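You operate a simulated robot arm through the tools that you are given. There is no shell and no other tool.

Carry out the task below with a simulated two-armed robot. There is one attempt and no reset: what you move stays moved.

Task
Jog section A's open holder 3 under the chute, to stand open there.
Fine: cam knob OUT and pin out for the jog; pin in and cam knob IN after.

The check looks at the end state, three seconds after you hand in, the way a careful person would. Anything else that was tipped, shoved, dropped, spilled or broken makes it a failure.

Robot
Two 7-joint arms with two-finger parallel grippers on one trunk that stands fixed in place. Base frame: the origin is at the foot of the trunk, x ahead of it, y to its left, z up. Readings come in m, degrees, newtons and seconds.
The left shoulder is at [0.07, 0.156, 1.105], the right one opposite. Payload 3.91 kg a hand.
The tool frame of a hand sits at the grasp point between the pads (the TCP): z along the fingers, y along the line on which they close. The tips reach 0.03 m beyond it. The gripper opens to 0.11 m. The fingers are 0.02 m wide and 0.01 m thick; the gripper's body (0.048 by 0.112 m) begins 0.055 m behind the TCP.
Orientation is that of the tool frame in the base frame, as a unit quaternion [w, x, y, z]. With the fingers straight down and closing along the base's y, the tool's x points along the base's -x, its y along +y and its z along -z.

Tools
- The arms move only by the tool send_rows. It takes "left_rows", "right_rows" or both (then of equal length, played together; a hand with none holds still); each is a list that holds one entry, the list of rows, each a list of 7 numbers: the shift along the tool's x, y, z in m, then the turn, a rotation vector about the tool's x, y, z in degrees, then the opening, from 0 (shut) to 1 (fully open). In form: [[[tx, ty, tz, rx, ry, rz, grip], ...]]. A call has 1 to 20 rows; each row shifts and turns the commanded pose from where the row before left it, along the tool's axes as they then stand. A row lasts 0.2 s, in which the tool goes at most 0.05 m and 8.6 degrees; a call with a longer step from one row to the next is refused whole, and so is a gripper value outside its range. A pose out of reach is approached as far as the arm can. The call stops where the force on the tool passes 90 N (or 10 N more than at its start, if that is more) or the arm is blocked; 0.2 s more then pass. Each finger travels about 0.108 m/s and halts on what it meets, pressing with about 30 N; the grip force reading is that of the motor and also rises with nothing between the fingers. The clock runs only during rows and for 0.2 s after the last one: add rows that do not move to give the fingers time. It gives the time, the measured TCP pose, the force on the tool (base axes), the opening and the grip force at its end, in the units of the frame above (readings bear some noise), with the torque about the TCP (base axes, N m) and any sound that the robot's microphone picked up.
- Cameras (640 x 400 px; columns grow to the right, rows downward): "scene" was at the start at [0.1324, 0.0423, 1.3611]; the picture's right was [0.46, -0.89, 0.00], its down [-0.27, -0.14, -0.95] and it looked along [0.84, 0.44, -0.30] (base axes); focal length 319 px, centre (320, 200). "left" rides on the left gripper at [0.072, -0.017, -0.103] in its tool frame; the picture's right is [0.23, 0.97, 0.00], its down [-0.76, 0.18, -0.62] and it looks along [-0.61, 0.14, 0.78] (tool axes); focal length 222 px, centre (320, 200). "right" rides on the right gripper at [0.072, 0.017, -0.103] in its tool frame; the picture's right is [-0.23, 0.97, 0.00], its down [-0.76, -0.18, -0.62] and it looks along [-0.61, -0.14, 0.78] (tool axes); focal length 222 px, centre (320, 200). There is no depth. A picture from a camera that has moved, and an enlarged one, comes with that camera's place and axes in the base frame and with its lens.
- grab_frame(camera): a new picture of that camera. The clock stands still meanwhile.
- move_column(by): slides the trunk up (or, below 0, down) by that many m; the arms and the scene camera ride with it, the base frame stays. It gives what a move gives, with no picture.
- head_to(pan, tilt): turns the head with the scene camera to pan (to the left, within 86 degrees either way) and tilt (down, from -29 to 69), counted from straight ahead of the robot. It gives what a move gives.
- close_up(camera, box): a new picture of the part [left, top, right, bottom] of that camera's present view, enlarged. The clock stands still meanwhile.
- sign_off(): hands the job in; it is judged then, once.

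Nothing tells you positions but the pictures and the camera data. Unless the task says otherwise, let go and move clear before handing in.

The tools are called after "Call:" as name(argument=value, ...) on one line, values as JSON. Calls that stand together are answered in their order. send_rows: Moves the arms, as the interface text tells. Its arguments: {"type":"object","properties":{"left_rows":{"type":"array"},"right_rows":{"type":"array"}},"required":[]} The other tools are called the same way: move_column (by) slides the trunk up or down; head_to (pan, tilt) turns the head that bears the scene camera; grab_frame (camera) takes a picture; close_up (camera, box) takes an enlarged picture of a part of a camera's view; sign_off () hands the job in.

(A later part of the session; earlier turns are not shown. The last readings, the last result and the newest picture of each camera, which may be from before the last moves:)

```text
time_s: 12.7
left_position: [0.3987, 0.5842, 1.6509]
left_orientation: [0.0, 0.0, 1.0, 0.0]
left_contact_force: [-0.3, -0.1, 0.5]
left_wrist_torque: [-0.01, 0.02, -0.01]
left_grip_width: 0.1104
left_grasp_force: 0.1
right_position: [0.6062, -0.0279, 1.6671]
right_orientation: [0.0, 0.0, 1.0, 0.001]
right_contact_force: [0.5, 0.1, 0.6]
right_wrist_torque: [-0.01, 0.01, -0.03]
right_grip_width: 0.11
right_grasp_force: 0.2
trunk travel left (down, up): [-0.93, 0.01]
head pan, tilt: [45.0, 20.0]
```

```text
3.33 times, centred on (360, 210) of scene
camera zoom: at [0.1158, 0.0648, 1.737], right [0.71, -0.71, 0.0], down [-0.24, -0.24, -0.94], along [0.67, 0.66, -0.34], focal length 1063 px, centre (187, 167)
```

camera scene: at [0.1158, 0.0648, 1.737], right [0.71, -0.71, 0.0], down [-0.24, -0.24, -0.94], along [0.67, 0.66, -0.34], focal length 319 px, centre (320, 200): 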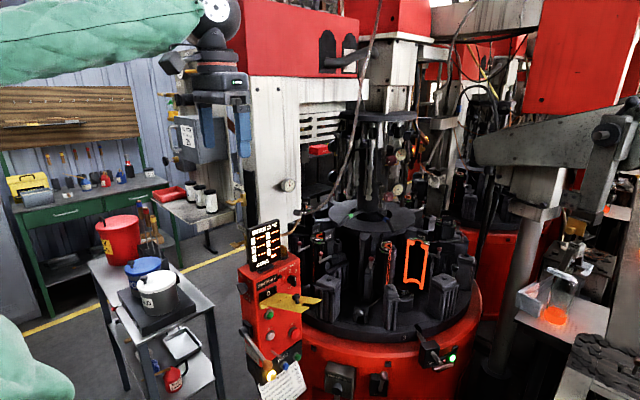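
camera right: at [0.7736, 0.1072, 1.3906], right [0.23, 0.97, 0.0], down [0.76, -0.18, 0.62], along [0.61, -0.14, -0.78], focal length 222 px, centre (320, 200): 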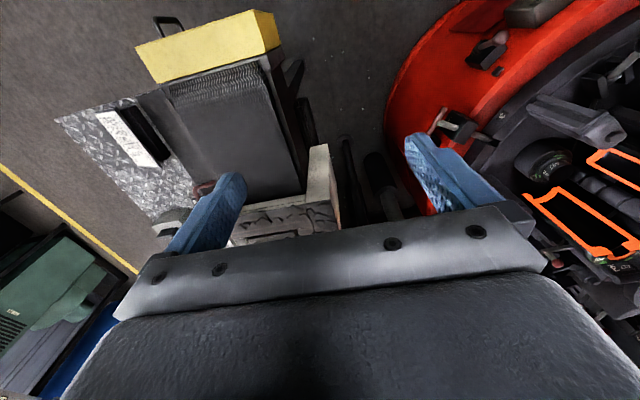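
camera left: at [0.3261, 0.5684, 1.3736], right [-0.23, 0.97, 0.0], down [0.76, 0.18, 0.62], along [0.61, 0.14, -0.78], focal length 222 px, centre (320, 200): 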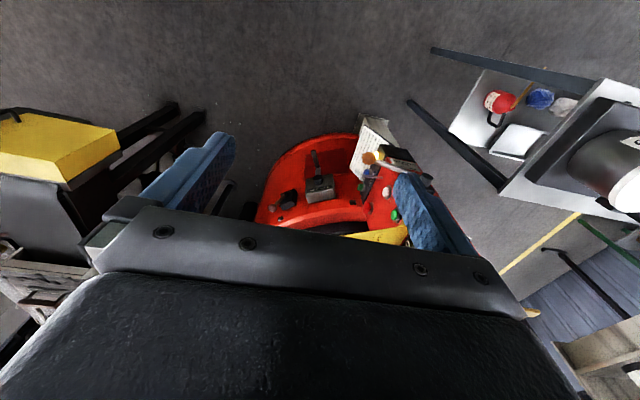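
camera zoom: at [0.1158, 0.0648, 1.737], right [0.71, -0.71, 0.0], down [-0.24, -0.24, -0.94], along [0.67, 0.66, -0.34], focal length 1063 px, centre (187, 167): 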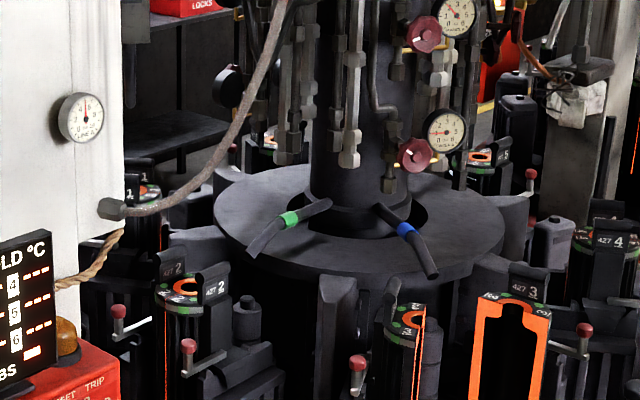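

The trough behind the central column is only partly visible. I'll move the right hand forward and aim its camera past the right side of the column.

Call:
send_rows(right_rows=[[[-0.0375, 0.016, 0, 0, 0, 0, 1], [-0.0375, 0.016, 0, 0, 0, 0, 1], [-0.0375, 0.016, 0, 0, 0, 0, 1], [-0.0375, 0.016, 0, 0, 0, 0, 1], [-0.0375, 0.016, 0, 0, 0, 0, 1], [-0.0375, 0.016, 0, 0, 0, 0, 1], [-0.0375, 0.016, 0, 0, 0, 0, 1], [-0.0375, 0.016, 0, 0, 0, 0, 1], [0, 0, 0, 0, 0, -8.1, 1], [0, 0, 0, 0, 0, -8.1, 1], [0, 0, 0, 0, 0, -8.1, 1], [0, 0, 0, 0, 0, -8.1, 1], [0, 0, 0, 0, 0, -8.1, 1], [0, 0, 0, 0, 0, -8.1, 1], [0, 0, 0, 0, -8.3, 0, 1], [0, 0, 0, 0, -8.3, 0, 1], [0, 0, 0, 0, -8.3, 0, 1], [0, 0, 0, 0, -8.3, 0, 1], [0, 0, 0, 0, -8.3, 0, 1], [0, 0, 0, 0, -8.3, 0, 1]]])

Call:
grab_frame(camera="right")

Call:
grab_frame(camera="scene")

```text
time_s: 16.9
left_position: [0.399, 0.585, 1.6507]
left_orientation: [0.0, -0.001, 1.0, -0.001]
left_contact_force: [-0.1, 0.8, 0.2]
left_wrist_torque: [0.03, 0.02, -0.01]
left_grip_width: 0.1103
left_grasp_force: 0.0
right_position: [0.879, 0.098, 1.6593]
right_orientation: [0.385, -0.373, 0.826, 0.174]
right_contact_force: [0.2, 0.3, 1.2]
right_wrist_torque: [0.01, -0.03, 0.02]
right_grip_width: 0.1097
right_grasp_force: 0.0
right hand out of reach, approached as far as the arm can: row 14
trunk travel left (down, up): [-0.93, 0.01]
head pan, tilt: [45.0, 20.0]
```

```text
taken
camera right: at [0.781, 0.0149, 1.6699], right [-0.63, 0.75, 0.17], down [0.14, -0.11, 0.98], along [0.76, 0.65, -0.04], focal length 222 px, centre (320, 200)
```

right: 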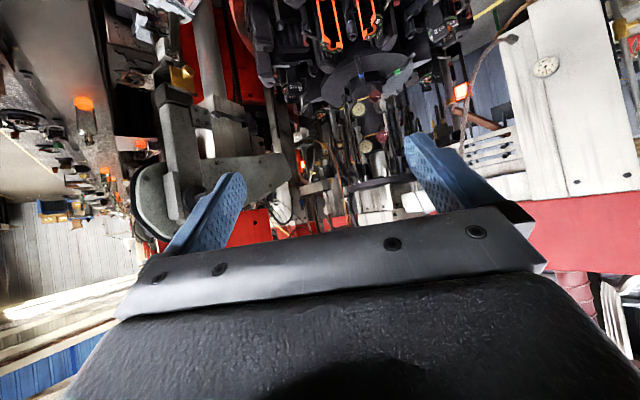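

```text
taken
camera scene: at [0.1161, 0.064, 1.737], right [0.71, -0.71, 0.0], down [-0.24, -0.24, -0.94], along [0.66, 0.66, -0.34], focal length 319 px, centre (320, 200)
```

scene: 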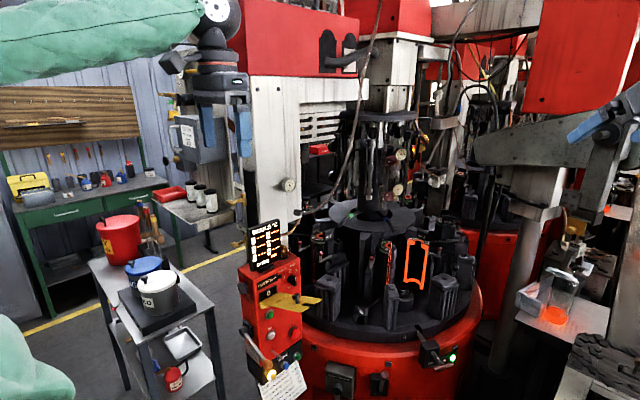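

The right-hand camera gives an upside-down view with a glowing piece at the end of a brown bar left of the column and another right of it. I'll zoom in on both.

Call:
close_up(camera="right", box=[420, 50, 520, 150])

Call:
close_up(camera="right", box=[280, 110, 400, 230])

Call:
close_up(camera="right", box=[250, 0, 480, 120])

```text
4.00 times, centred on (470, 100) of right
camera zoom: at [0.781, 0.0149, 1.6699], right [-0.63, 0.75, 0.17], down [0.14, -0.11, 0.98], along [0.76, 0.65, -0.04], focal length 888 px, centre (-280, 600)
```

zoom: 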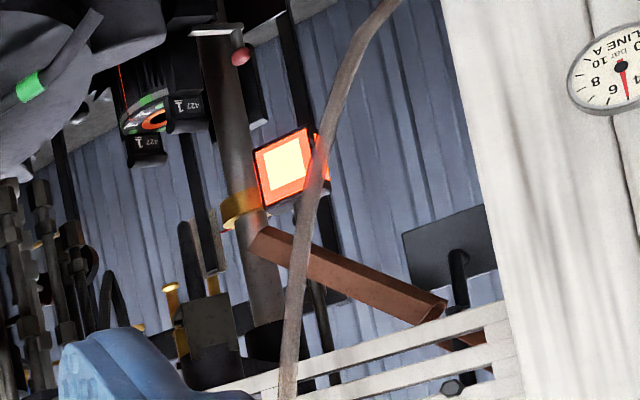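

```text
3.33 times, centred on (340, 170) of right
camera zoom: at [0.781, 0.0149, 1.6699], right [-0.63, 0.75, 0.17], down [0.14, -0.11, 0.98], along [0.76, 0.65, -0.04], focal length 740 px, centre (253, 300)
```

zoom: 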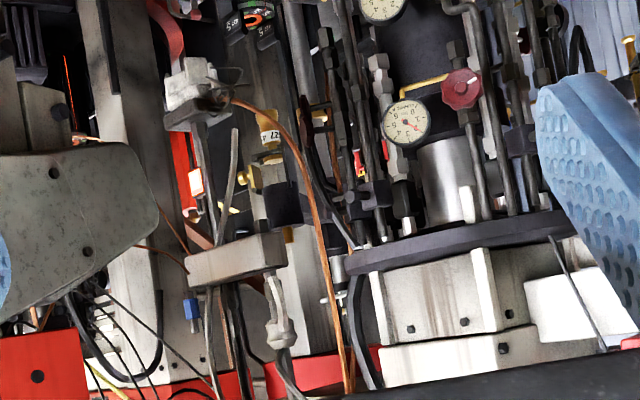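

```text
2.78 times, centred on (365, 60) of right
camera zoom: at [0.781, 0.0149, 1.6699], right [-0.63, 0.75, 0.17], down [0.14, -0.11, 0.98], along [0.76, 0.65, -0.04], focal length 618 px, centre (195, 590)
```

zoom: 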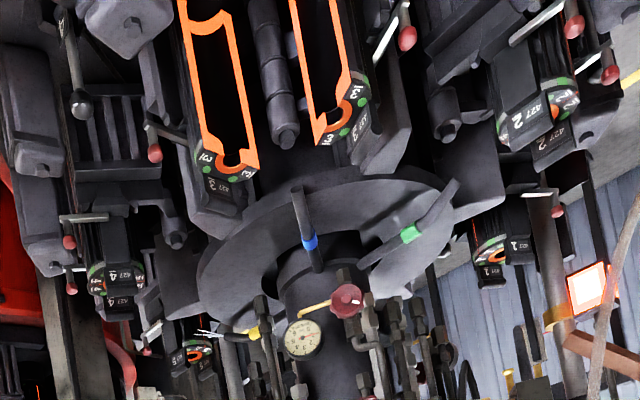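

The vertical brown pipe with a collar near holder 1 (left-back) looks like section A's chute, and the other copper piece seems to belong to the next section. I'll bring the left hand camera round to view that spot properly.

Call:
send_rows(left_rows=[[[-0.0475, -0.003, 0.004, 0, 0, 0, 1], [-0.0475, -0.003, 0.004, 0, 0, 0, 1], [-0.0475, -0.003, 0.004, 0, 0, 0, 1], [-0.0475, -0.003, 0.004, 0, 0, 0, 1], [-0.0475, -0.003, 0.004, 0, 0, 0, 1], [-0.0475, -0.003, 0.004, 0, 0, 0, 1], [-0.0475, -0.003, 0.004, 0, 0, 0, 1], [0, 0, 0, 0, 0, -7.75, 1], [0, 0, 0, 0, 0, -7.75, 1], [0, 0, 0, 0, 0, -7.75, 1], [0, 0, 0, 0, 0, -7.75, 1], [0, 0, 0, 0, 0, -7.75, 1], [0, 0, 0, 0, 0, -7.75, 1], [0, 0, 0, 0, 0, -7.75, 1], [0, 0, 0, 0, 0, -7.75, 1], [0, 0, 0, 0, -8, 0, 1], [0, 0, 0, 0, -8, 0, 1], [0, 0, 0, 0, -8, 0, 1], [0, 0, 0, 0, -8, 0, 1], [0, 0, 0, 0, -8, 0, 1]]])

Call:
grab_frame(camera="left")

Call:
grab_frame(camera="scene")

```text
time_s: 21.1
left_position: [0.7311, 0.5637, 1.6237]
left_orientation: [0.294, -0.483, 0.805, 0.176]
left_contact_force: [-0.6, 0.1, 0.7]
left_wrist_torque: [-0.01, 0.03, -0.01]
left_grip_width: 0.1101
left_grasp_force: 0.1
right_position: [0.876, 0.0977, 1.6595]
right_orientation: [0.384, -0.373, 0.827, 0.174]
right_contact_force: [0.3, -0.6, -0.2]
right_wrist_torque: [0.02, 0.01, 0.03]
right_grip_width: 0.1101
right_grasp_force: 0.1
trunk travel left (down, up): [-0.93, 0.01]
head pan, tilt: [45.0, 20.0]
```

```text
taken
camera left: at [0.6891, 0.4474, 1.655], right [-0.94, 0.3, -0.15], down [-0.07, 0.24, 0.97], along [0.33, 0.92, -0.21], focal length 222 px, centre (320, 200)
```

left: 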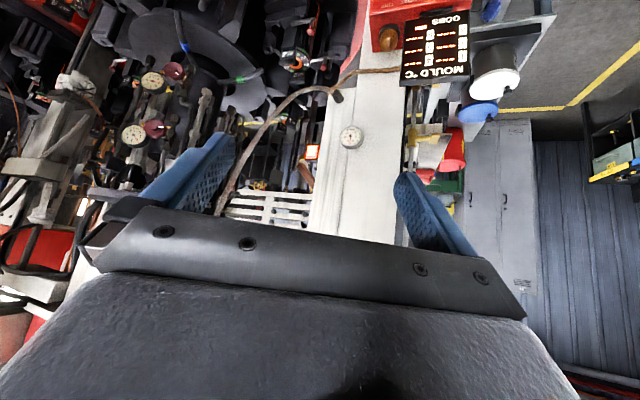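

```text
taken
camera scene: at [0.1157, 0.0634, 1.737], right [0.71, -0.71, 0.0], down [-0.24, -0.24, -0.94], along [0.66, 0.66, -0.34], focal length 319 px, centre (320, 200)
```

scene: 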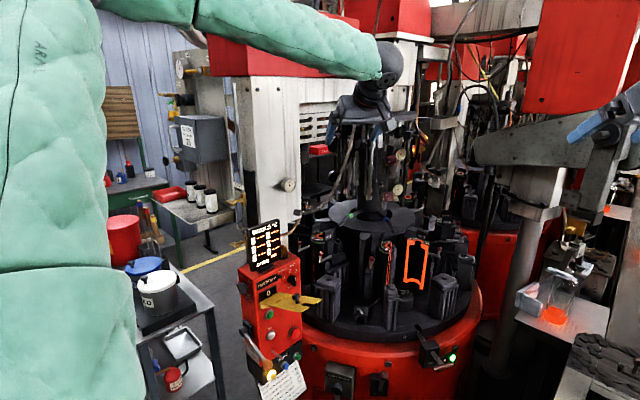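

The left camera now sees between the white frame and the column. I'll zoom in on the region around holder 1.

Call:
close_up(camera="left", box=[230, 20, 350, 200])

Call:
close_up(camera="left", box=[270, 100, 350, 200])

Call:
close_up(camera="left", box=[80, 0, 340, 150])

```text
2.22 times, centred on (290, 110) of left
camera zoom: at [0.6891, 0.4474, 1.655], right [-0.94, 0.3, -0.15], down [-0.07, 0.24, 0.97], along [0.33, 0.92, -0.21], focal length 494 px, centre (387, 400)
```

zoom: 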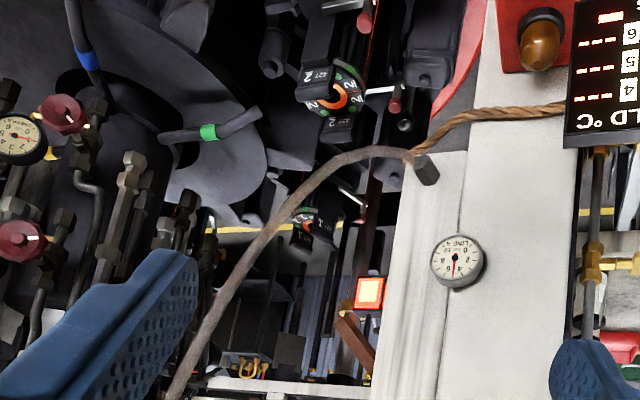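

```text
4.00 times, centred on (310, 150) of left
camera zoom: at [0.6891, 0.4474, 1.655], right [-0.94, 0.3, -0.15], down [-0.07, 0.24, 0.97], along [0.33, 0.92, -0.21], focal length 888 px, centre (360, 400)
```

zoom: 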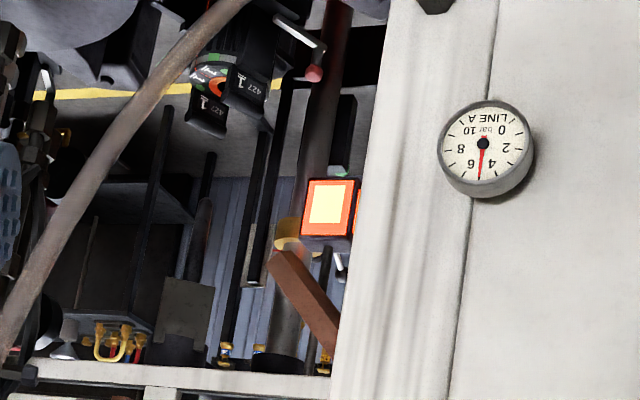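

```text
2.46 times, centred on (210, 75) of left
camera zoom: at [0.6891, 0.4474, 1.655], right [-0.94, 0.3, -0.15], down [-0.07, 0.24, 0.97], along [0.33, 0.92, -0.21], focal length 547 px, centre (591, 508)
```

zoom: 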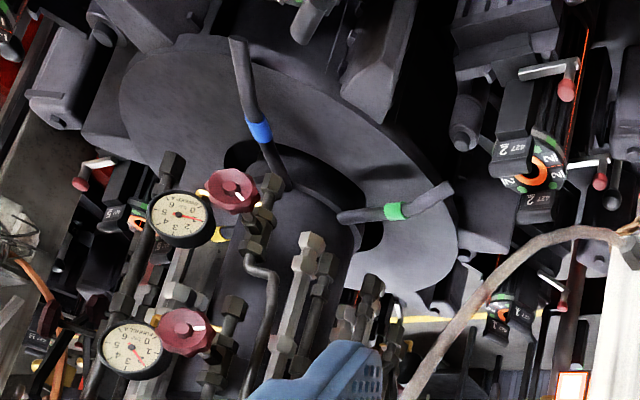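

The brown sloping trough ends over the station where holder 1 now stands (left-back, about [1.16, 1.38, 1.29]), so that's section A's chute. Holder 3 must move two stations clockwise seen from above, or four the other way, leaving rim mark 5 at the lock pin. I'll retract both hands and lower the trunk to work on the controls.

Call:
send_rows(left_rows=[[[0.0134, 0.033, -0.0114, 0, 0, 0, 1], [0.0134, 0.033, -0.0114, 0, 0, 0, 1], [0.0134, 0.033, -0.0114, 0, 0, 0, 1], [0.0134, 0.033, -0.0114, 0, 0, 0, 1], [0.0134, 0.033, -0.0114, 0, 0, 0, 1], [0.0134, 0.033, -0.0114, 0, 0, 0, 1], [0.0134, 0.033, -0.0114, 0, 0, 0, 1], [0.0134, 0.033, -0.0114, 0, 0, 0, 1]]], right_rows=[[[0, 0, 0, 0, 8.3, 0, 1], [0, 0, 0, 0, 8.3, 0, 1], [0, 0, 0, 0, 8.3, 0, 1], [0, 0, 0, 0, 8.3, 0, 1], [0, 0, 0, 0, 8.3, 0, 1], [0, 0, 0, 0, 8.3, 0, 1], [0, 0, 0, 0, 0, 0, 1], [0, 0, 0, 0, 0, 0, 1]]])

Call:
send_rows(right_rows=[[[0.04, 0, 0, 0, 0, 0, 1], [0.04, 0, 0, 0, 0, 0, 1], [0.04, 0, 0, 0, 0, 0, 1], [0.04, 0, 0, 0, 0, 0, 1], [0.04, 0, 0, 0, 0, 0, 1], [0.04, 0, 0, 0, 0, 0, 1], [0, 0, 0, 0, 0, 8.1, 1], [0, 0, 0, 0, 0, 8.1, 1], [0, 0, 0, 0, 0, 8.1, 1], [0, 0, 0, 0, 0, 8.1, 1], [0, 0, 0, 0, 0, 8.1, 1], [0, 0, 0, 0, 0, 8.1, 1]]])

Call:
grab_frame(camera="scene")

```text
time_s: 22.9
left_position: [0.4279, 0.5623, 1.626]
left_orientation: [0.294, -0.485, 0.805, 0.176]
left_contact_force: [-0.4, 0.7, -0.3]
left_wrist_torque: [0.0, -0.06, -0.02]
left_grip_width: 0.11
left_grasp_force: 0.0
right_position: [0.8699, 0.0985, 1.6621]
right_orientation: [0.002, -0.409, 0.912, 0.0]
right_contact_force: [-0.7, 0.1, 0.9]
right_wrist_torque: [-0.03, -0.03, 0.02]
right_grip_width: 0.1101
right_grasp_force: 0.1
trunk travel left (down, up): [-0.93, 0.01]
head pan, tilt: [45.0, 20.0]
```

```text
time_s: 25.5
left_position: [0.4317, 0.5627, 1.6242]
left_orientation: [0.293, -0.484, 0.806, 0.176]
left_contact_force: [-0.2, 1.0, -0.9]
left_wrist_torque: [-0.01, 0.01, 0.01]
left_grip_width: 0.1099
left_grasp_force: 0.0
right_position: [0.7171, -0.0812, 1.6589]
right_orientation: [-0.001, 0.002, 1.0, 0.0]
right_contact_force: [0.8, 0.2, 0.5]
right_wrist_torque: [-0.02, 0.02, 0.01]
right_grip_width: 0.1101
right_grasp_force: 0.1
trunk travel left (down, up): [-0.93, 0.01]
head pan, tilt: [45.0, 20.0]
```

```text
taken
camera scene: at [0.1151, 0.0641, 1.737], right [0.71, -0.71, 0.0], down [-0.24, -0.24, -0.94], along [0.66, 0.66, -0.34], focal length 319 px, centre (320, 200)
```

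scene: 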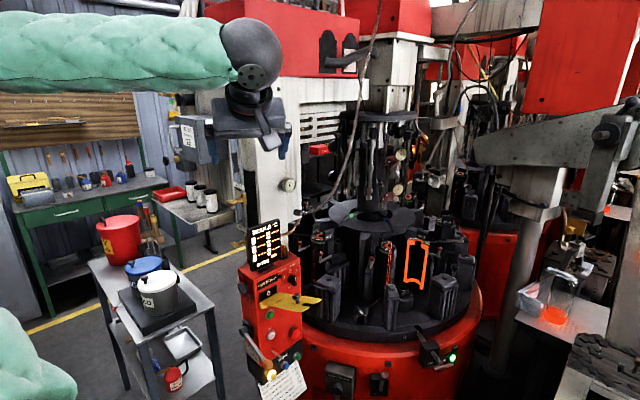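

Both hands are clear of the machine. Lowering the trunk by 0.4 m now to bring the shoulders to about 1.09 m.

Call:
move_column(by=-0.4)

Call:
head_to(pan=55, tilt=20)

Call:
grab_frame(camera="scene")

Call:
grab_frame(camera="left")

```text
time_s: 29.4
left_position: [0.432, 0.5637, 1.2252]
left_orientation: [0.293, -0.484, 0.806, 0.176]
left_contact_force: [-0.3, 0.4, -0.4]
left_wrist_torque: [0.05, -0.02, 0.01]
left_grip_width: 0.1103
left_grasp_force: 0.0
right_position: [0.7174, -0.0806, 1.2599]
right_orientation: [-0.001, 0.0, 1.0, -0.001]
right_contact_force: [-0.6, -1.0, 0.0]
right_wrist_torque: [0.01, 0.04, 0.01]
right_grip_width: 0.1099
right_grasp_force: 0.1
trunk travel left (down, up): [-0.53, 0.41]
head pan, tilt: [45.0, 20.0]
```

```text
time_s: 30.1
left_position: [0.4311, 0.5628, 1.2243]
left_orientation: [0.293, -0.484, 0.806, 0.176]
left_contact_force: [-0.3, -0.4, 0.7]
left_wrist_torque: [0.01, 0.0, -0.01]
left_grip_width: 0.1098
left_grasp_force: 0.0
right_position: [0.7184, -0.0805, 1.259]
right_orientation: [0.0, 0.001, 1.0, 0.0]
right_contact_force: [-0.2, 0.1, 0.1]
right_wrist_torque: [-0.03, -0.04, 0.01]
right_grip_width: 0.11
right_grasp_force: 0.0
trunk travel left (down, up): [-0.53, 0.41]
head pan, tilt: [55.0, 20.0]
```

```text
taken
camera scene: at [0.1031, 0.075, 1.337], right [0.82, -0.57, 0.0], down [-0.2, -0.28, -0.94], along [0.54, 0.77, -0.34], focal length 319 px, centre (320, 200)
```

scene: 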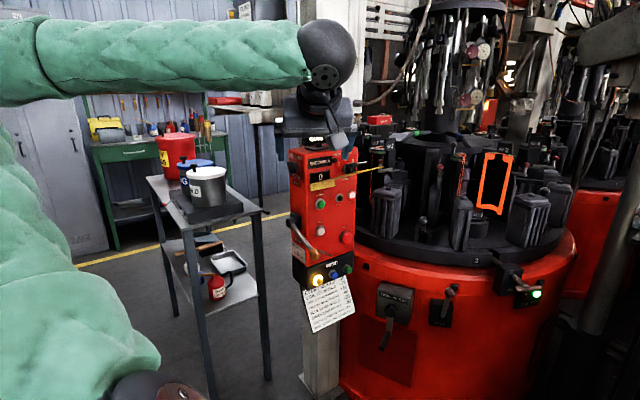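

```text
taken
camera left: at [0.3897, 0.4473, 1.2568], right [-0.94, 0.3, -0.15], down [-0.07, 0.24, 0.97], along [0.33, 0.92, -0.21], focal length 222 px, centre (320, 200)
```

left: 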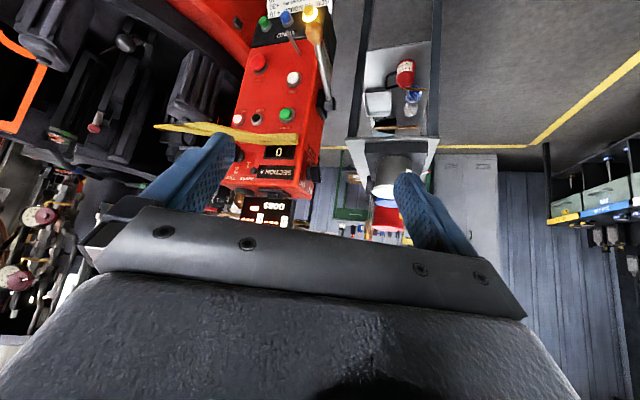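

The left hand camera sees the panel face-on; JOG is near [0.63, 0.82, 0.90]. I'll zoom in there for better positions.

Call:
close_up(camera="left", box=[200, 0, 360, 200])

Call:
close_up(camera="scene", box=[270, 140, 380, 300])

Call:
close_up(camera="scene", box=[360, 240, 560, 360])

```text
2.00 times, centred on (280, 100) of left
camera zoom: at [0.3897, 0.4473, 1.2568], right [-0.94, 0.3, -0.15], down [-0.07, 0.24, 0.97], along [0.33, 0.92, -0.21], focal length 444 px, centre (400, 400)
```

zoom: 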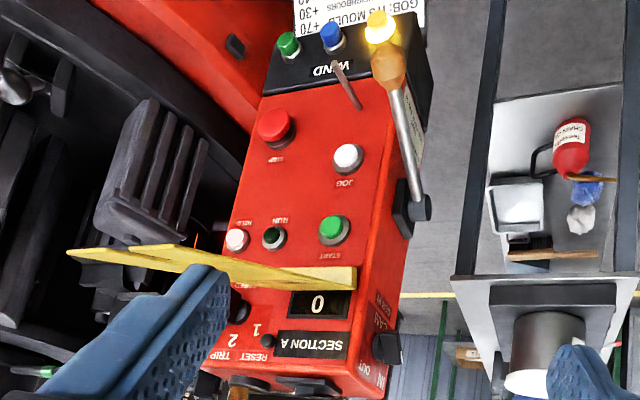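

```text
2.50 times, centred on (325, 220) of scene
camera zoom: at [0.1031, 0.075, 1.337], right [0.82, -0.57, 0.0], down [-0.2, -0.28, -0.94], along [0.54, 0.77, -0.34], focal length 797 px, centre (308, 150)
```

zoom: 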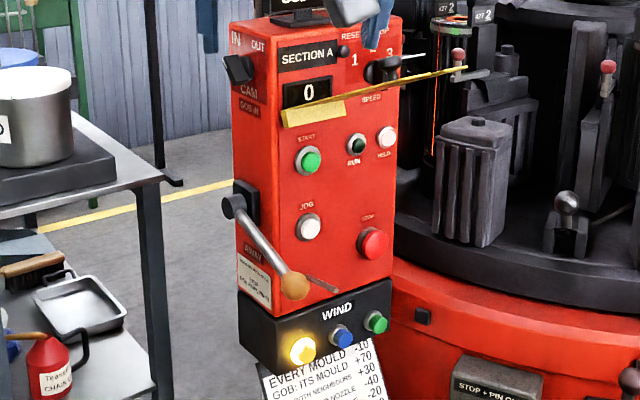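

```text
3.20 times, centred on (460, 300) of scene
camera zoom: at [0.1031, 0.075, 1.337], right [0.82, -0.57, 0.0], down [-0.2, -0.28, -0.94], along [0.54, 0.77, -0.34], focal length 1020 px, centre (-128, -120)
```

zoom: 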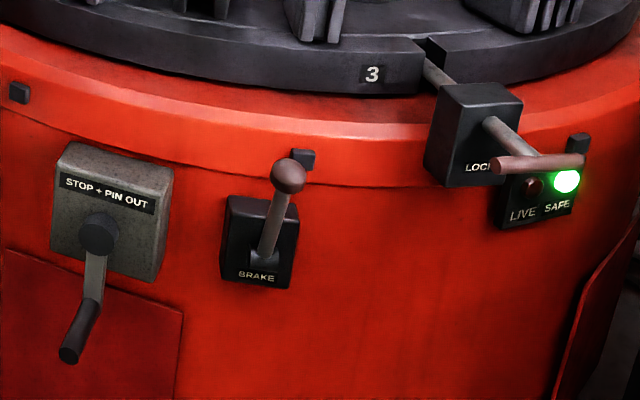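

The side of the post with the cam knob faces me on my left (knob about [0.576, 0.895, 1.096], pointing IN). I'll bring the left hand round to face it for a close look.

Call:
send_rows(left_rows=[[[0, 0, 0, 0, 8, 0, 1], [0, 0, 0, 0, 8, 0, 1], [0, 0, 0, 0, 8, 0, 1], [0, 0, 0, 0, 8, 0, 1], [0, 0, 0, 0, 8, 0, 1], [-0.0245, 0.038, 0.0173, 0, 0, 0, 1], [-0.0245, 0.038, 0.0173, 0, 0, 0, 1], [-0.0245, 0.038, 0.0173, 0, 0, 0, 1], [-0.0245, 0.038, 0.0173, 0, 0, 0, 1], [-0.0245, 0.038, 0.0173, 0, 0, 0, 1], [-0.0245, 0.038, 0.0173, 0, 0, 0, 1], [0, 0, 0, 0, 0, 8.06, 1], [0, 0, 0, 0, 0, 8.06, 1], [0, 0, 0, 0, 0, 8.06, 1], [0, 0, 0, 0, 0, 8.06, 1], [0, 0, 0, 0, 0, 8.06, 1], [0, 0, 0, 0, 0, 8.06, 1], [0, 0, 0, 0, 0, 8.06, 1], [0, 0, 0, 0, 0, 8.06, 1], [0, 0, 0, 0, 0, 8.06, 1]]])

Call:
send_rows(left_rows=[[[0, 0, 0, 0, 0, 8.06, 1], [0, 0, 0, 0, -8.18, 0, 1], [0, 0, 0, 0, -8.18, 0, 1], [0, 0, 0, 0, -8.18, 0, 1], [0, 0, 0, 0, -8.18, 0, 1], [0, 0, 0, 0, -8.18, 0, 1], [0, 0, 0, 0, -8.18, 0, 1], [0, 0, 0, 0, -8.18, 0, 1], [0, 0, 0, 0, -8.18, 0, 1], [0, 0, 0, 0, -8.18, 0, 1], [0, 0, 0, 0, -8.18, 0, 1], [0, 0, 0, 0, -8.18, 0, 1]]])

Call:
grab_frame(camera="left")

Call:
grab_frame(camera="scene")

```text
time_s: 34.3
left_position: [0.3005, 0.8001, 1.1207]
left_orientation: [0.0, 0.094, 0.996, 0.0]
left_contact_force: [0.1, 0.9, -0.5]
left_wrist_torque: [0.01, -0.01, 0.02]
left_grip_width: 0.1099
left_grasp_force: 0.1
right_position: [0.7172, -0.0808, 1.2578]
right_orientation: [-0.001, 0.001, 1.0, 0.0]
right_contact_force: [0.5, -0.4, -0.2]
right_wrist_torque: [-0.01, -0.01, -0.01]
right_grip_width: 0.1099
right_grasp_force: 0.1
trunk travel left (down, up): [-0.53, 0.41]
head pan, tilt: [55.0, 20.0]
```

```text
time_s: 36.9
left_position: [0.2992, 0.8012, 1.1209]
left_orientation: [0.698, 0.114, 0.697, -0.115]
left_contact_force: [0.5, 0.4, 0.1]
left_wrist_torque: [0.0, 0.0, -0.03]
left_grip_width: 0.11
left_grasp_force: 0.0
right_position: [0.7184, -0.0807, 1.2586]
right_orientation: [0.0, 0.001, 1.0, 0.0]
right_contact_force: [-0.1, 0.1, 0.3]
right_wrist_torque: [-0.05, -0.02, -0.02]
right_grip_width: 0.1098
right_grasp_force: 0.1
trunk travel left (down, up): [-0.53, 0.41]
head pan, tilt: [55.0, 20.0]
```

```text
taken
camera left: at [0.1959, 0.8174, 1.0471], right [0.31, 0.92, -0.23], down [-0.54, 0.37, 0.76], along [0.79, -0.11, 0.61], focal length 222 px, centre (320, 200)
```

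left: 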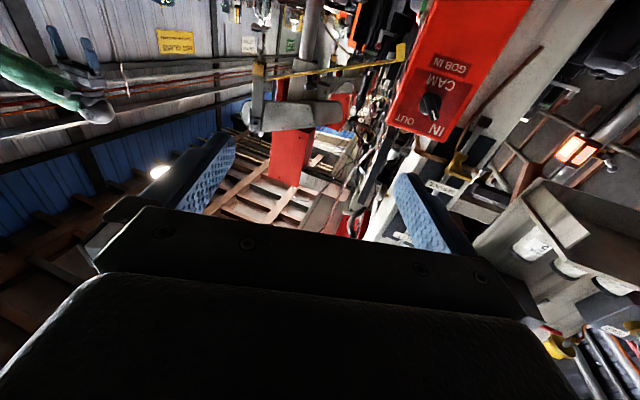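

```text
taken
camera scene: at [0.1031, 0.0759, 1.337], right [0.82, -0.57, 0.0], down [-0.2, -0.28, -0.94], along [0.54, 0.77, -0.34], focal length 319 px, centre (320, 200)
```

scene: 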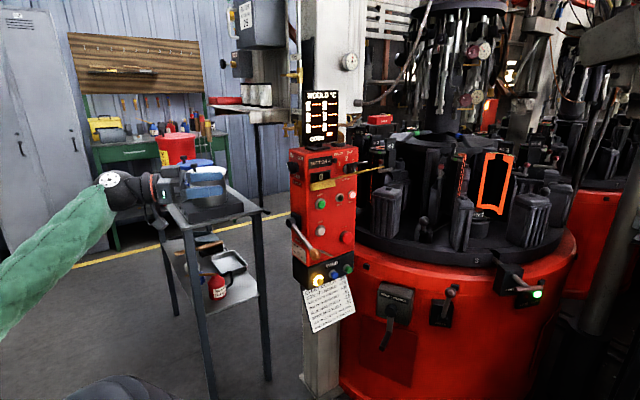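

The left hand now faces the side panel squarely. I'll zoom its camera on the cam knob.

Call:
close_up(camera="left", box=[380, 40, 490, 150])

Call:
close_up(camera="left", box=[370, 0, 560, 60])

Call:
close_up(camera="scene", box=[280, 140, 340, 220])

```text
3.64 times, centred on (435, 95) of left
camera zoom: at [0.1959, 0.8174, 1.0471], right [0.31, 0.92, -0.23], down [-0.54, 0.37, 0.76], along [0.79, -0.11, 0.61], focal length 808 px, centre (-98, 582)
```

zoom: 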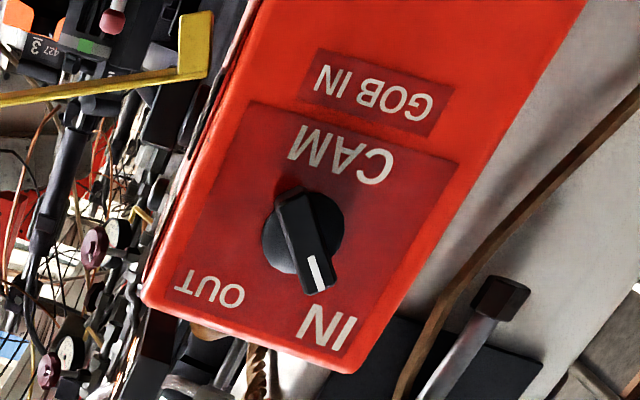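

```text
3.37 times, centred on (465, 30) of left
camera zoom: at [0.1959, 0.8174, 1.0471], right [0.31, 0.92, -0.23], down [-0.54, 0.37, 0.76], along [0.79, -0.11, 0.61], focal length 748 px, centre (-168, 773)
```

zoom: 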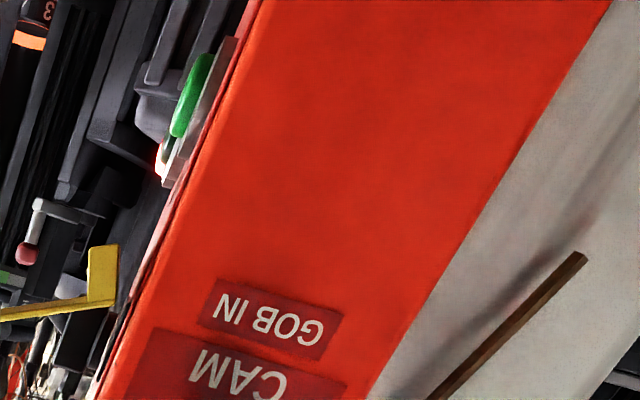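

```text
5.00 times, centred on (310, 180) of scene
camera zoom: at [0.1031, 0.0759, 1.337], right [0.82, -0.57, 0.0], down [-0.2, -0.28, -0.94], along [0.54, 0.77, -0.34], focal length 1595 px, centre (370, 300)
```

zoom: 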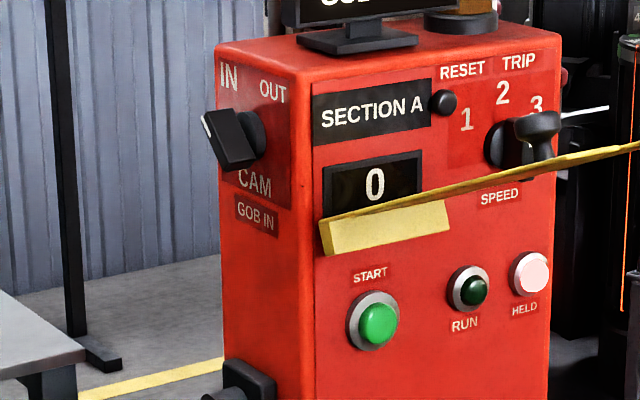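

The cam knob is clearly at IN, with its fin centre at about [0.549, 0.874, 1.105] and its axis along the hand's pointing direction. I'll move to a pre-grasp pose and roll the hand to match the fin.

Call:
send_rows(left_rows=[[[0.0032, 0.0298, 0.0187, 0, 0, 0, 1], [0.0032, 0.0298, 0.0187, 0, 0, 0, 1], [0.0032, 0.0298, 0.0187, 0, 0, 0, 1], [0.0032, 0.0298, 0.0187, 0, 0, 0, 1], [0.0032, 0.0298, 0.0187, 0, 0, 0, 1], [0, 0, 0, 0, 0, -7.5, 1], [0, 0, 0, 0, 0, -7.5, 1], [0, 0, 0, 0, 0, -7.5, 1], [0, 0, 0, 0, 0, -7.5, 1], [0, 0, 0, 0, 0, -7.5, 1], [0, 0, 0, 0, 0, -7.5, 1], [0, 0, 0, 0, 0, 0, 1]]])

Call:
grab_frame(camera="left")

Call:
grab_frame(camera="scene")

```text
time_s: 39.5
left_position: [0.435, 0.9115, 1.1048]
left_orientation: [0.601, -0.163, 0.688, -0.373]
left_contact_force: [0.1, -0.2, -0.1]
left_wrist_torque: [-0.01, 0.01, -0.02]
left_grip_width: 0.1102
left_grasp_force: 0.1
right_position: [0.7174, -0.0804, 1.2588]
right_orientation: [-0.001, 0.0, 1.0, -0.001]
right_contact_force: [0.1, 0.0, -0.4]
right_wrist_torque: [-0.01, 0.02, -0.01]
right_grip_width: 0.1101
right_grasp_force: 0.0
trunk travel left (down, up): [-0.53, 0.41]
head pan, tilt: [55.0, 20.0]
```

```text
taken
camera left: at [0.3176, 0.8842, 1.0652], right [0.17, 0.5, -0.85], down [-0.38, 0.83, 0.41], along [0.91, 0.25, 0.33], focal length 222 px, centre (320, 200)
```

left: 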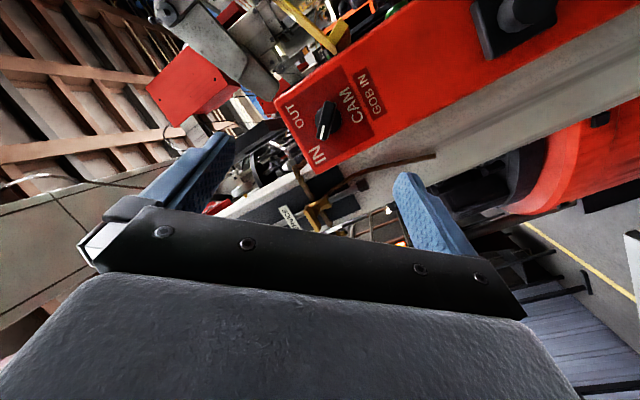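

```text
taken
camera scene: at [0.103, 0.0753, 1.337], right [0.82, -0.57, 0.0], down [-0.2, -0.28, -0.94], along [0.54, 0.77, -0.34], focal length 319 px, centre (320, 200)
```

scene: 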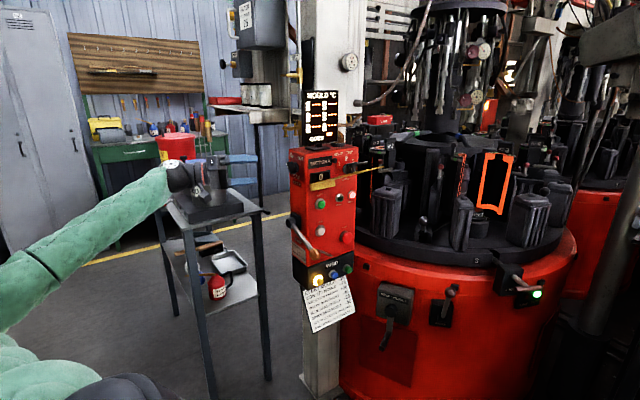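

The knob lines up almost on the tool axis. I'll zoom in to check the alignment before reaching in.

Call:
close_up(camera="left", box=[280, 80, 370, 160])

```text
5.00 times, centred on (325, 120) of left
camera zoom: at [0.3176, 0.8842, 1.0652], right [0.17, 0.5, -0.85], down [-0.38, 0.83, 0.41], along [0.91, 0.25, 0.33], focal length 1111 px, centre (295, 600)
```

zoom: 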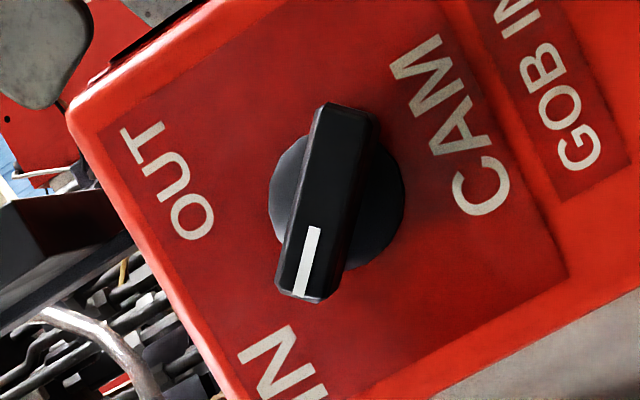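

The fin is about 6 mm off-axis and 5° off in roll. I'll correct both, reach in, and close on the knob.

Call:
send_rows(left_rows=[[[0, 0.006, 0.0, 0, 0, -4.8, 1], [0, 0, 0.025, 0, 0, 0, 1], [0, 0, 0.025, 0, 0, 0, 1], [0, 0, 0.025, 0, 0, 0, 1], [0, 0, 0.02, 0, 0, 0, 1], [0, 0, 0, 0, 0, 0, 1]]])

Call:
grab_frame(camera="left")

Call:
close_up(camera="scene", box=[250, 130, 350, 220])

```text
time_s: 40.9
left_position: [0.5267, 0.8843, 1.1001]
left_orientation: [0.585, -0.19, 0.681, -0.397]
left_contact_force: [0.5, -0.7, -0.2]
left_wrist_torque: [0.0, -0.01, 0.01]
left_grip_width: 0.1103
left_grasp_force: 0.0
right_position: [0.7177, -0.0803, 1.2586]
right_orientation: [0.0, -0.001, 1.0, 0.0]
right_contact_force: [-0.2, -0.6, 0.5]
right_wrist_torque: [0.01, 0.01, -0.02]
right_grip_width: 0.11
right_grasp_force: 0.1
trunk travel left (down, up): [-0.53, 0.41]
head pan, tilt: [55.0, 20.0]
```

```text
taken
camera left: at [0.408, 0.8538, 1.0657], right [0.14, 0.43, -0.89], down [-0.37, 0.86, 0.36], along [0.92, 0.28, 0.28], focal length 222 px, centre (320, 200)
```

left: 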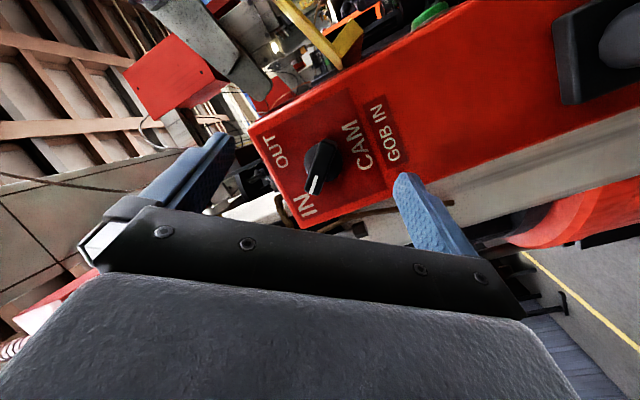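

```text
4.44 times, centred on (300, 175) of scene
camera zoom: at [0.1028, 0.0753, 1.337], right [0.82, -0.57, 0.0], down [-0.2, -0.28, -0.94], along [0.54, 0.77, -0.34], focal length 1417 px, centre (409, 311)
```

zoom: 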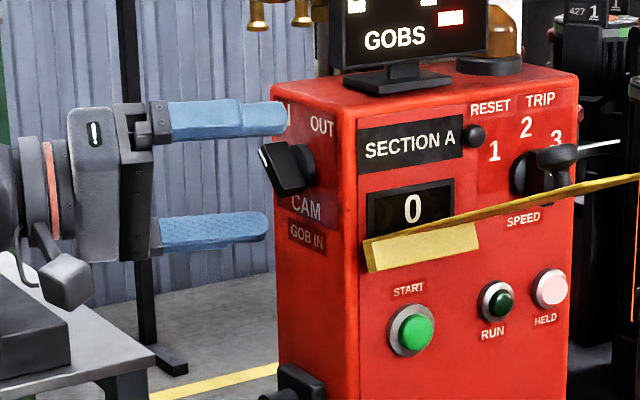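

The fingers straddle the knob; I'll go in a few more millimetres and close the gripper on the fin.

Call:
send_rows(left_rows=[[[0, 0, 0.006, 0, 0, 0, 1], [0, 0, 0, 0, 0, 0, 0.6], [0, 0, 0, 0, 0, 0, 0.3], [0, 0, 0, 0, 0, 0, 0], [0, 0, 0, 0, 0, 0, 0], [0, 0, 0, 0, 0, 0, 0]]])

Call:
close_up(camera="left", box=[240, 100, 400, 220])

Call:
close_up(camera="scene", box=[270, 140, 330, 190])

```text
time_s: 42.3
left_position: [0.5338, 0.8827, 1.0996]
left_orientation: [0.585, -0.19, 0.681, -0.397]
left_contact_force: [0.6, 1.4, -3.4]
left_wrist_torque: [0.96, -0.14, 0.68]
left_grip_width: 0.0152
left_grasp_force: 44.8
right_position: [0.7181, -0.0808, 1.2591]
right_orientation: [-0.001, 0.001, 1.0, 0.0]
right_contact_force: [0.7, 0.1, -0.6]
right_wrist_torque: [-0.03, 0.0, -0.03]
right_grip_width: 0.1101
right_grasp_force: 0.0
trunk travel left (down, up): [-0.53, 0.41]
head pan, tilt: [55.0, 20.0]
```

```text
3.33 times, centred on (320, 160) of left
camera zoom: at [0.4142, 0.8525, 1.0648], right [0.14, 0.43, -0.89], down [-0.37, 0.86, 0.36], along [0.92, 0.28, 0.28], focal length 740 px, centre (320, 333)
```

zoom: 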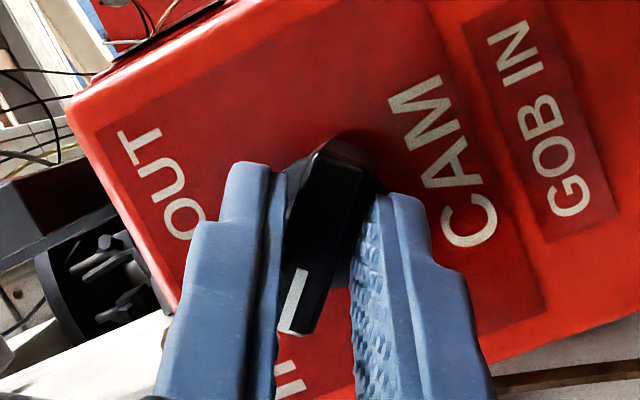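

```text
8.00 times, centred on (300, 165) of scene
camera zoom: at [0.1033, 0.0755, 1.3369], right [0.82, -0.57, 0.0], down [-0.2, -0.28, -0.94], along [0.54, 0.77, -0.34], focal length 2551 px, centre (480, 480)
```

zoom: 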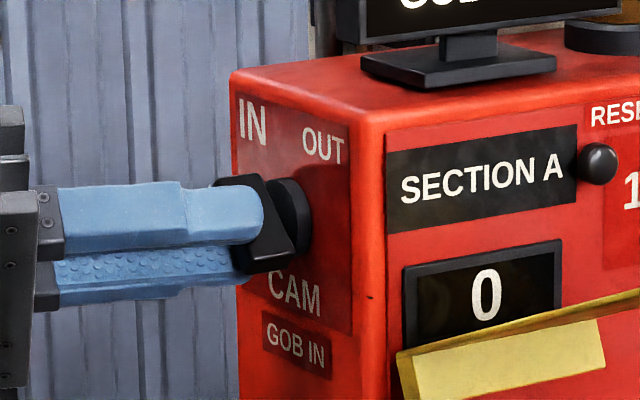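

The grip is on the fin (15 mm). Now I'll turn it clockwise toward OUT, in two stages.

Call:
send_rows(left_rows=[[[0, -0.0004, 0, 0, 0, 8.5, 0], [0, -0.0004, 0, 0, 0, 8.5, 0], [0, -0.0004, 0, 0, 0, 8.5, 0], [0, -0.0004, 0, 0, 0, 8.5, 0], [0, -0.0004, 0, 0, 0, 8.5, 0], [0, 0, 0, 0, 0, 0, 0]]])

Call:
close_up(camera="left", box=[240, 80, 400, 220])

Call:
close_up(camera="scene", box=[270, 140, 330, 190])

```text
time_s: 43.7
left_position: [0.5318, 0.8864, 1.0992]
left_orientation: [0.689, 0.068, 0.704, -0.158]
left_contact_force: [-3.2, 21.5, -12.2]
left_wrist_torque: [0.0, 0.41, 0.94]
left_grip_width: 0.0144
left_grasp_force: 45.2
right_position: [0.7182, -0.0776, 1.2599]
right_orientation: [0.0, -0.001, 1.0, -0.002]
right_contact_force: [-1.1, 0.3, -0.3]
right_wrist_torque: [-0.02, -0.02, 0.01]
right_grip_width: 0.1099
right_grasp_force: 0.0
trunk travel left (down, up): [-0.53, 0.41]
head pan, tilt: [55.0, 20.0]
```

```text
2.86 times, centred on (320, 150) of left
camera zoom: at [0.4258, 0.8936, 1.0285], right [0.3, 0.89, -0.35], down [-0.5, 0.46, 0.73], along [0.81, -0.04, 0.58], focal length 635 px, centre (320, 343)
```

zoom: 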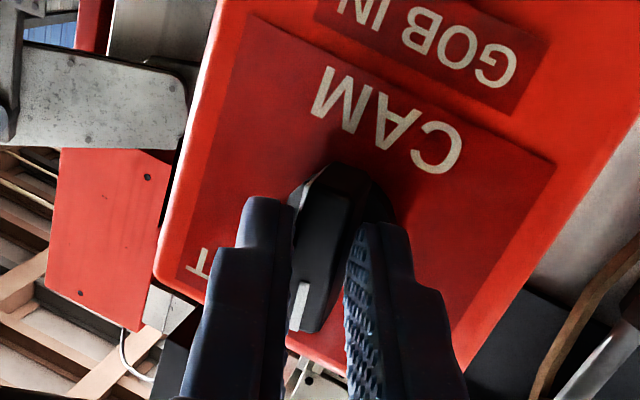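

```text
8.00 times, centred on (300, 165) of scene
camera zoom: at [0.1034, 0.0787, 1.3367], right [0.82, -0.57, 0.0], down [-0.2, -0.28, -0.94], along [0.54, 0.77, -0.34], focal length 2551 px, centre (480, 480)
```

zoom: 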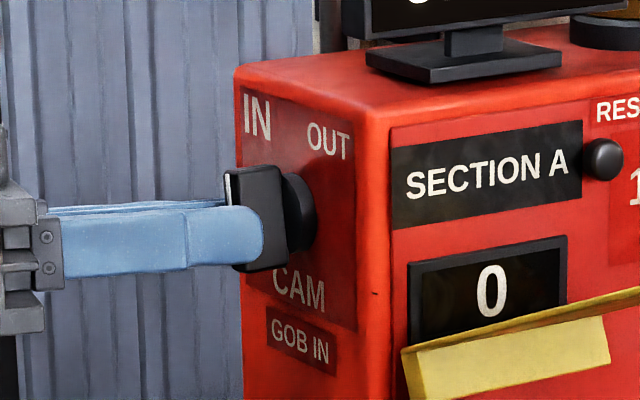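

The knob is now half-way (pointing straight up), with a mild side load. I'll ease that load while completing the turn to OUT.

Call:
send_rows(left_rows=[[[0.0006, 0.001, 0, 0, 0, 8.5, 0], [0.0006, 0.001, 0, 0, 0, 8.5, 0], [0.0006, 0.001, 0, 0, 0, 8.5, 0], [0.0006, 0.001, 0, 0, 0, 8.5, 0], [0.0006, 0.001, 0, 0, 0, 8.5, 0], [0.0003, 0.0006, 0, 0, 0, 8.5, 0], [0, 0, 0, 0, 0, 0, 0]]])

Call:
close_up(camera="left", box=[240, 80, 400, 220])

Call:
close_up(camera="scene", box=[270, 140, 330, 190])

```text
time_s: 45.3
left_position: [0.5309, 0.8878, 1.0996]
left_orientation: [0.691, 0.366, 0.604, 0.155]
left_contact_force: [-22.2, 13.5, 6.6]
left_wrist_torque: [-0.07, -0.41, 0.53]
left_grip_width: 0.0139
left_grasp_force: 45.0
right_position: [0.7152, -0.0799, 1.2601]
right_orientation: [0.001, 0.0, 1.0, -0.001]
right_contact_force: [0.7, 0.5, -0.1]
right_wrist_torque: [0.03, 0.0, 0.02]
right_grip_width: 0.1101
right_grasp_force: 0.1
trunk travel left (down, up): [-0.53, 0.41]
head pan, tilt: [55.0, 20.0]
```

```text
2.86 times, centred on (320, 150) of left
camera zoom: at [0.4455, 0.9559, 1.0362], right [0.27, 0.82, 0.51], down [-0.72, -0.18, 0.67], along [0.64, -0.55, 0.54], focal length 635 px, centre (320, 343)
```

zoom: 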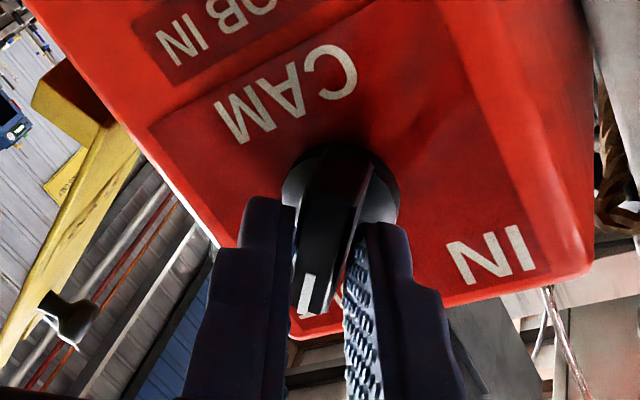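

```text
8.00 times, centred on (300, 165) of scene
camera zoom: at [0.1004, 0.0758, 1.3372], right [0.82, -0.57, 0.0], down [-0.19, -0.28, -0.94], along [0.54, 0.77, -0.34], focal length 2551 px, centre (480, 480)
```

zoom: 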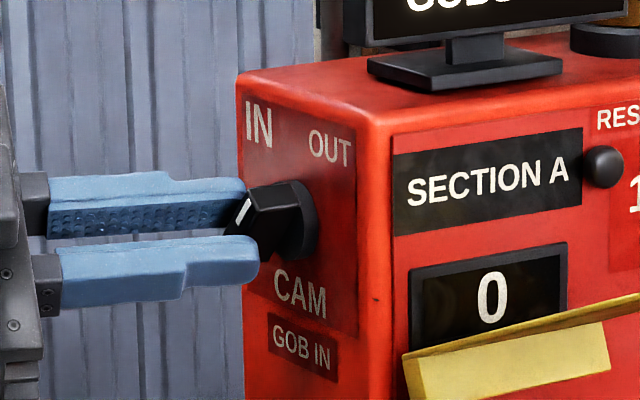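

The knob's mark now points toward OUT. I'll release and back off to check it.

Call:
send_rows(left_rows=[[[0, 0, 0, 0, 0, 0, 0.15], [0, 0, 0, 0, 0, 0, 0.5], [0, 0, 0, 0, 0, 0, 1], [0, 0, 0, 0, 0, 0, 1], [0, 0, -0.02, 0, 0, 0, 1], [0, 0, -0.03, 0, 0, 0, 1], [0, 0, -0.03, 0, 0, 0, 1], [0, 0, -0.03, 0, 0, 0, 1]]])

Call:
close_up(camera="left", box=[240, 60, 400, 180])

Call:
close_up(camera="scene", box=[270, 140, 380, 220])

```text
time_s: 47.1
left_position: [0.4304, 0.9219, 1.1013]
left_orientation: [0.691, 0.365, 0.605, 0.153]
left_contact_force: [-0.3, -0.4, -0.1]
left_wrist_torque: [-0.02, -0.03, 0.01]
left_grip_width: 0.11
left_grasp_force: 0.0
right_position: [0.7161, -0.081, 1.2603]
right_orientation: [0.0, 0.0, 1.0, 0.0]
right_contact_force: [0.8, -0.4, 0.4]
right_wrist_torque: [0.03, 0.01, 0.03]
right_grip_width: 0.1099
right_grasp_force: 0.0
trunk travel left (down, up): [-0.53, 0.41]
head pan, tilt: [55.0, 20.0]
```

```text
3.33 times, centred on (320, 120) of left
camera zoom: at [0.345, 0.9893, 1.0369], right [0.28, 0.82, 0.51], down [-0.72, -0.18, 0.67], along [0.64, -0.55, 0.54], focal length 740 px, centre (320, 467)
```

zoom: 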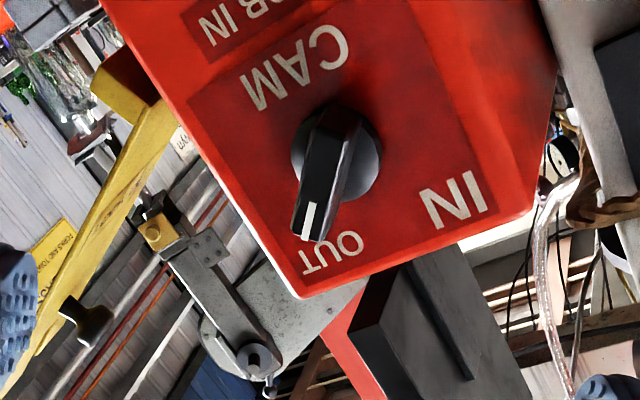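

```text
5.00 times, centred on (325, 180) of scene
camera zoom: at [0.1024, 0.0752, 1.3371], right [0.82, -0.57, 0.0], down [-0.2, -0.28, -0.94], along [0.54, 0.77, -0.34], focal length 1595 px, centre (295, 300)
```

zoom: 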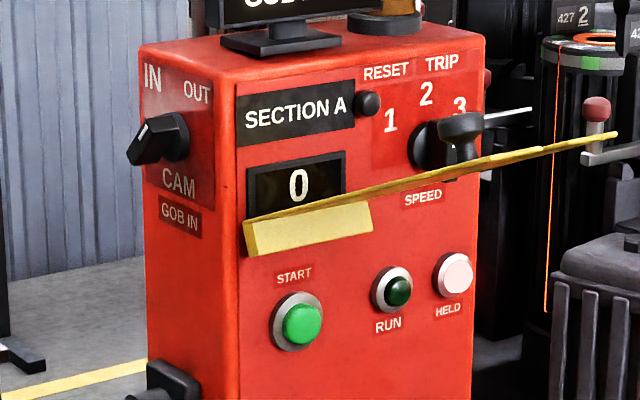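

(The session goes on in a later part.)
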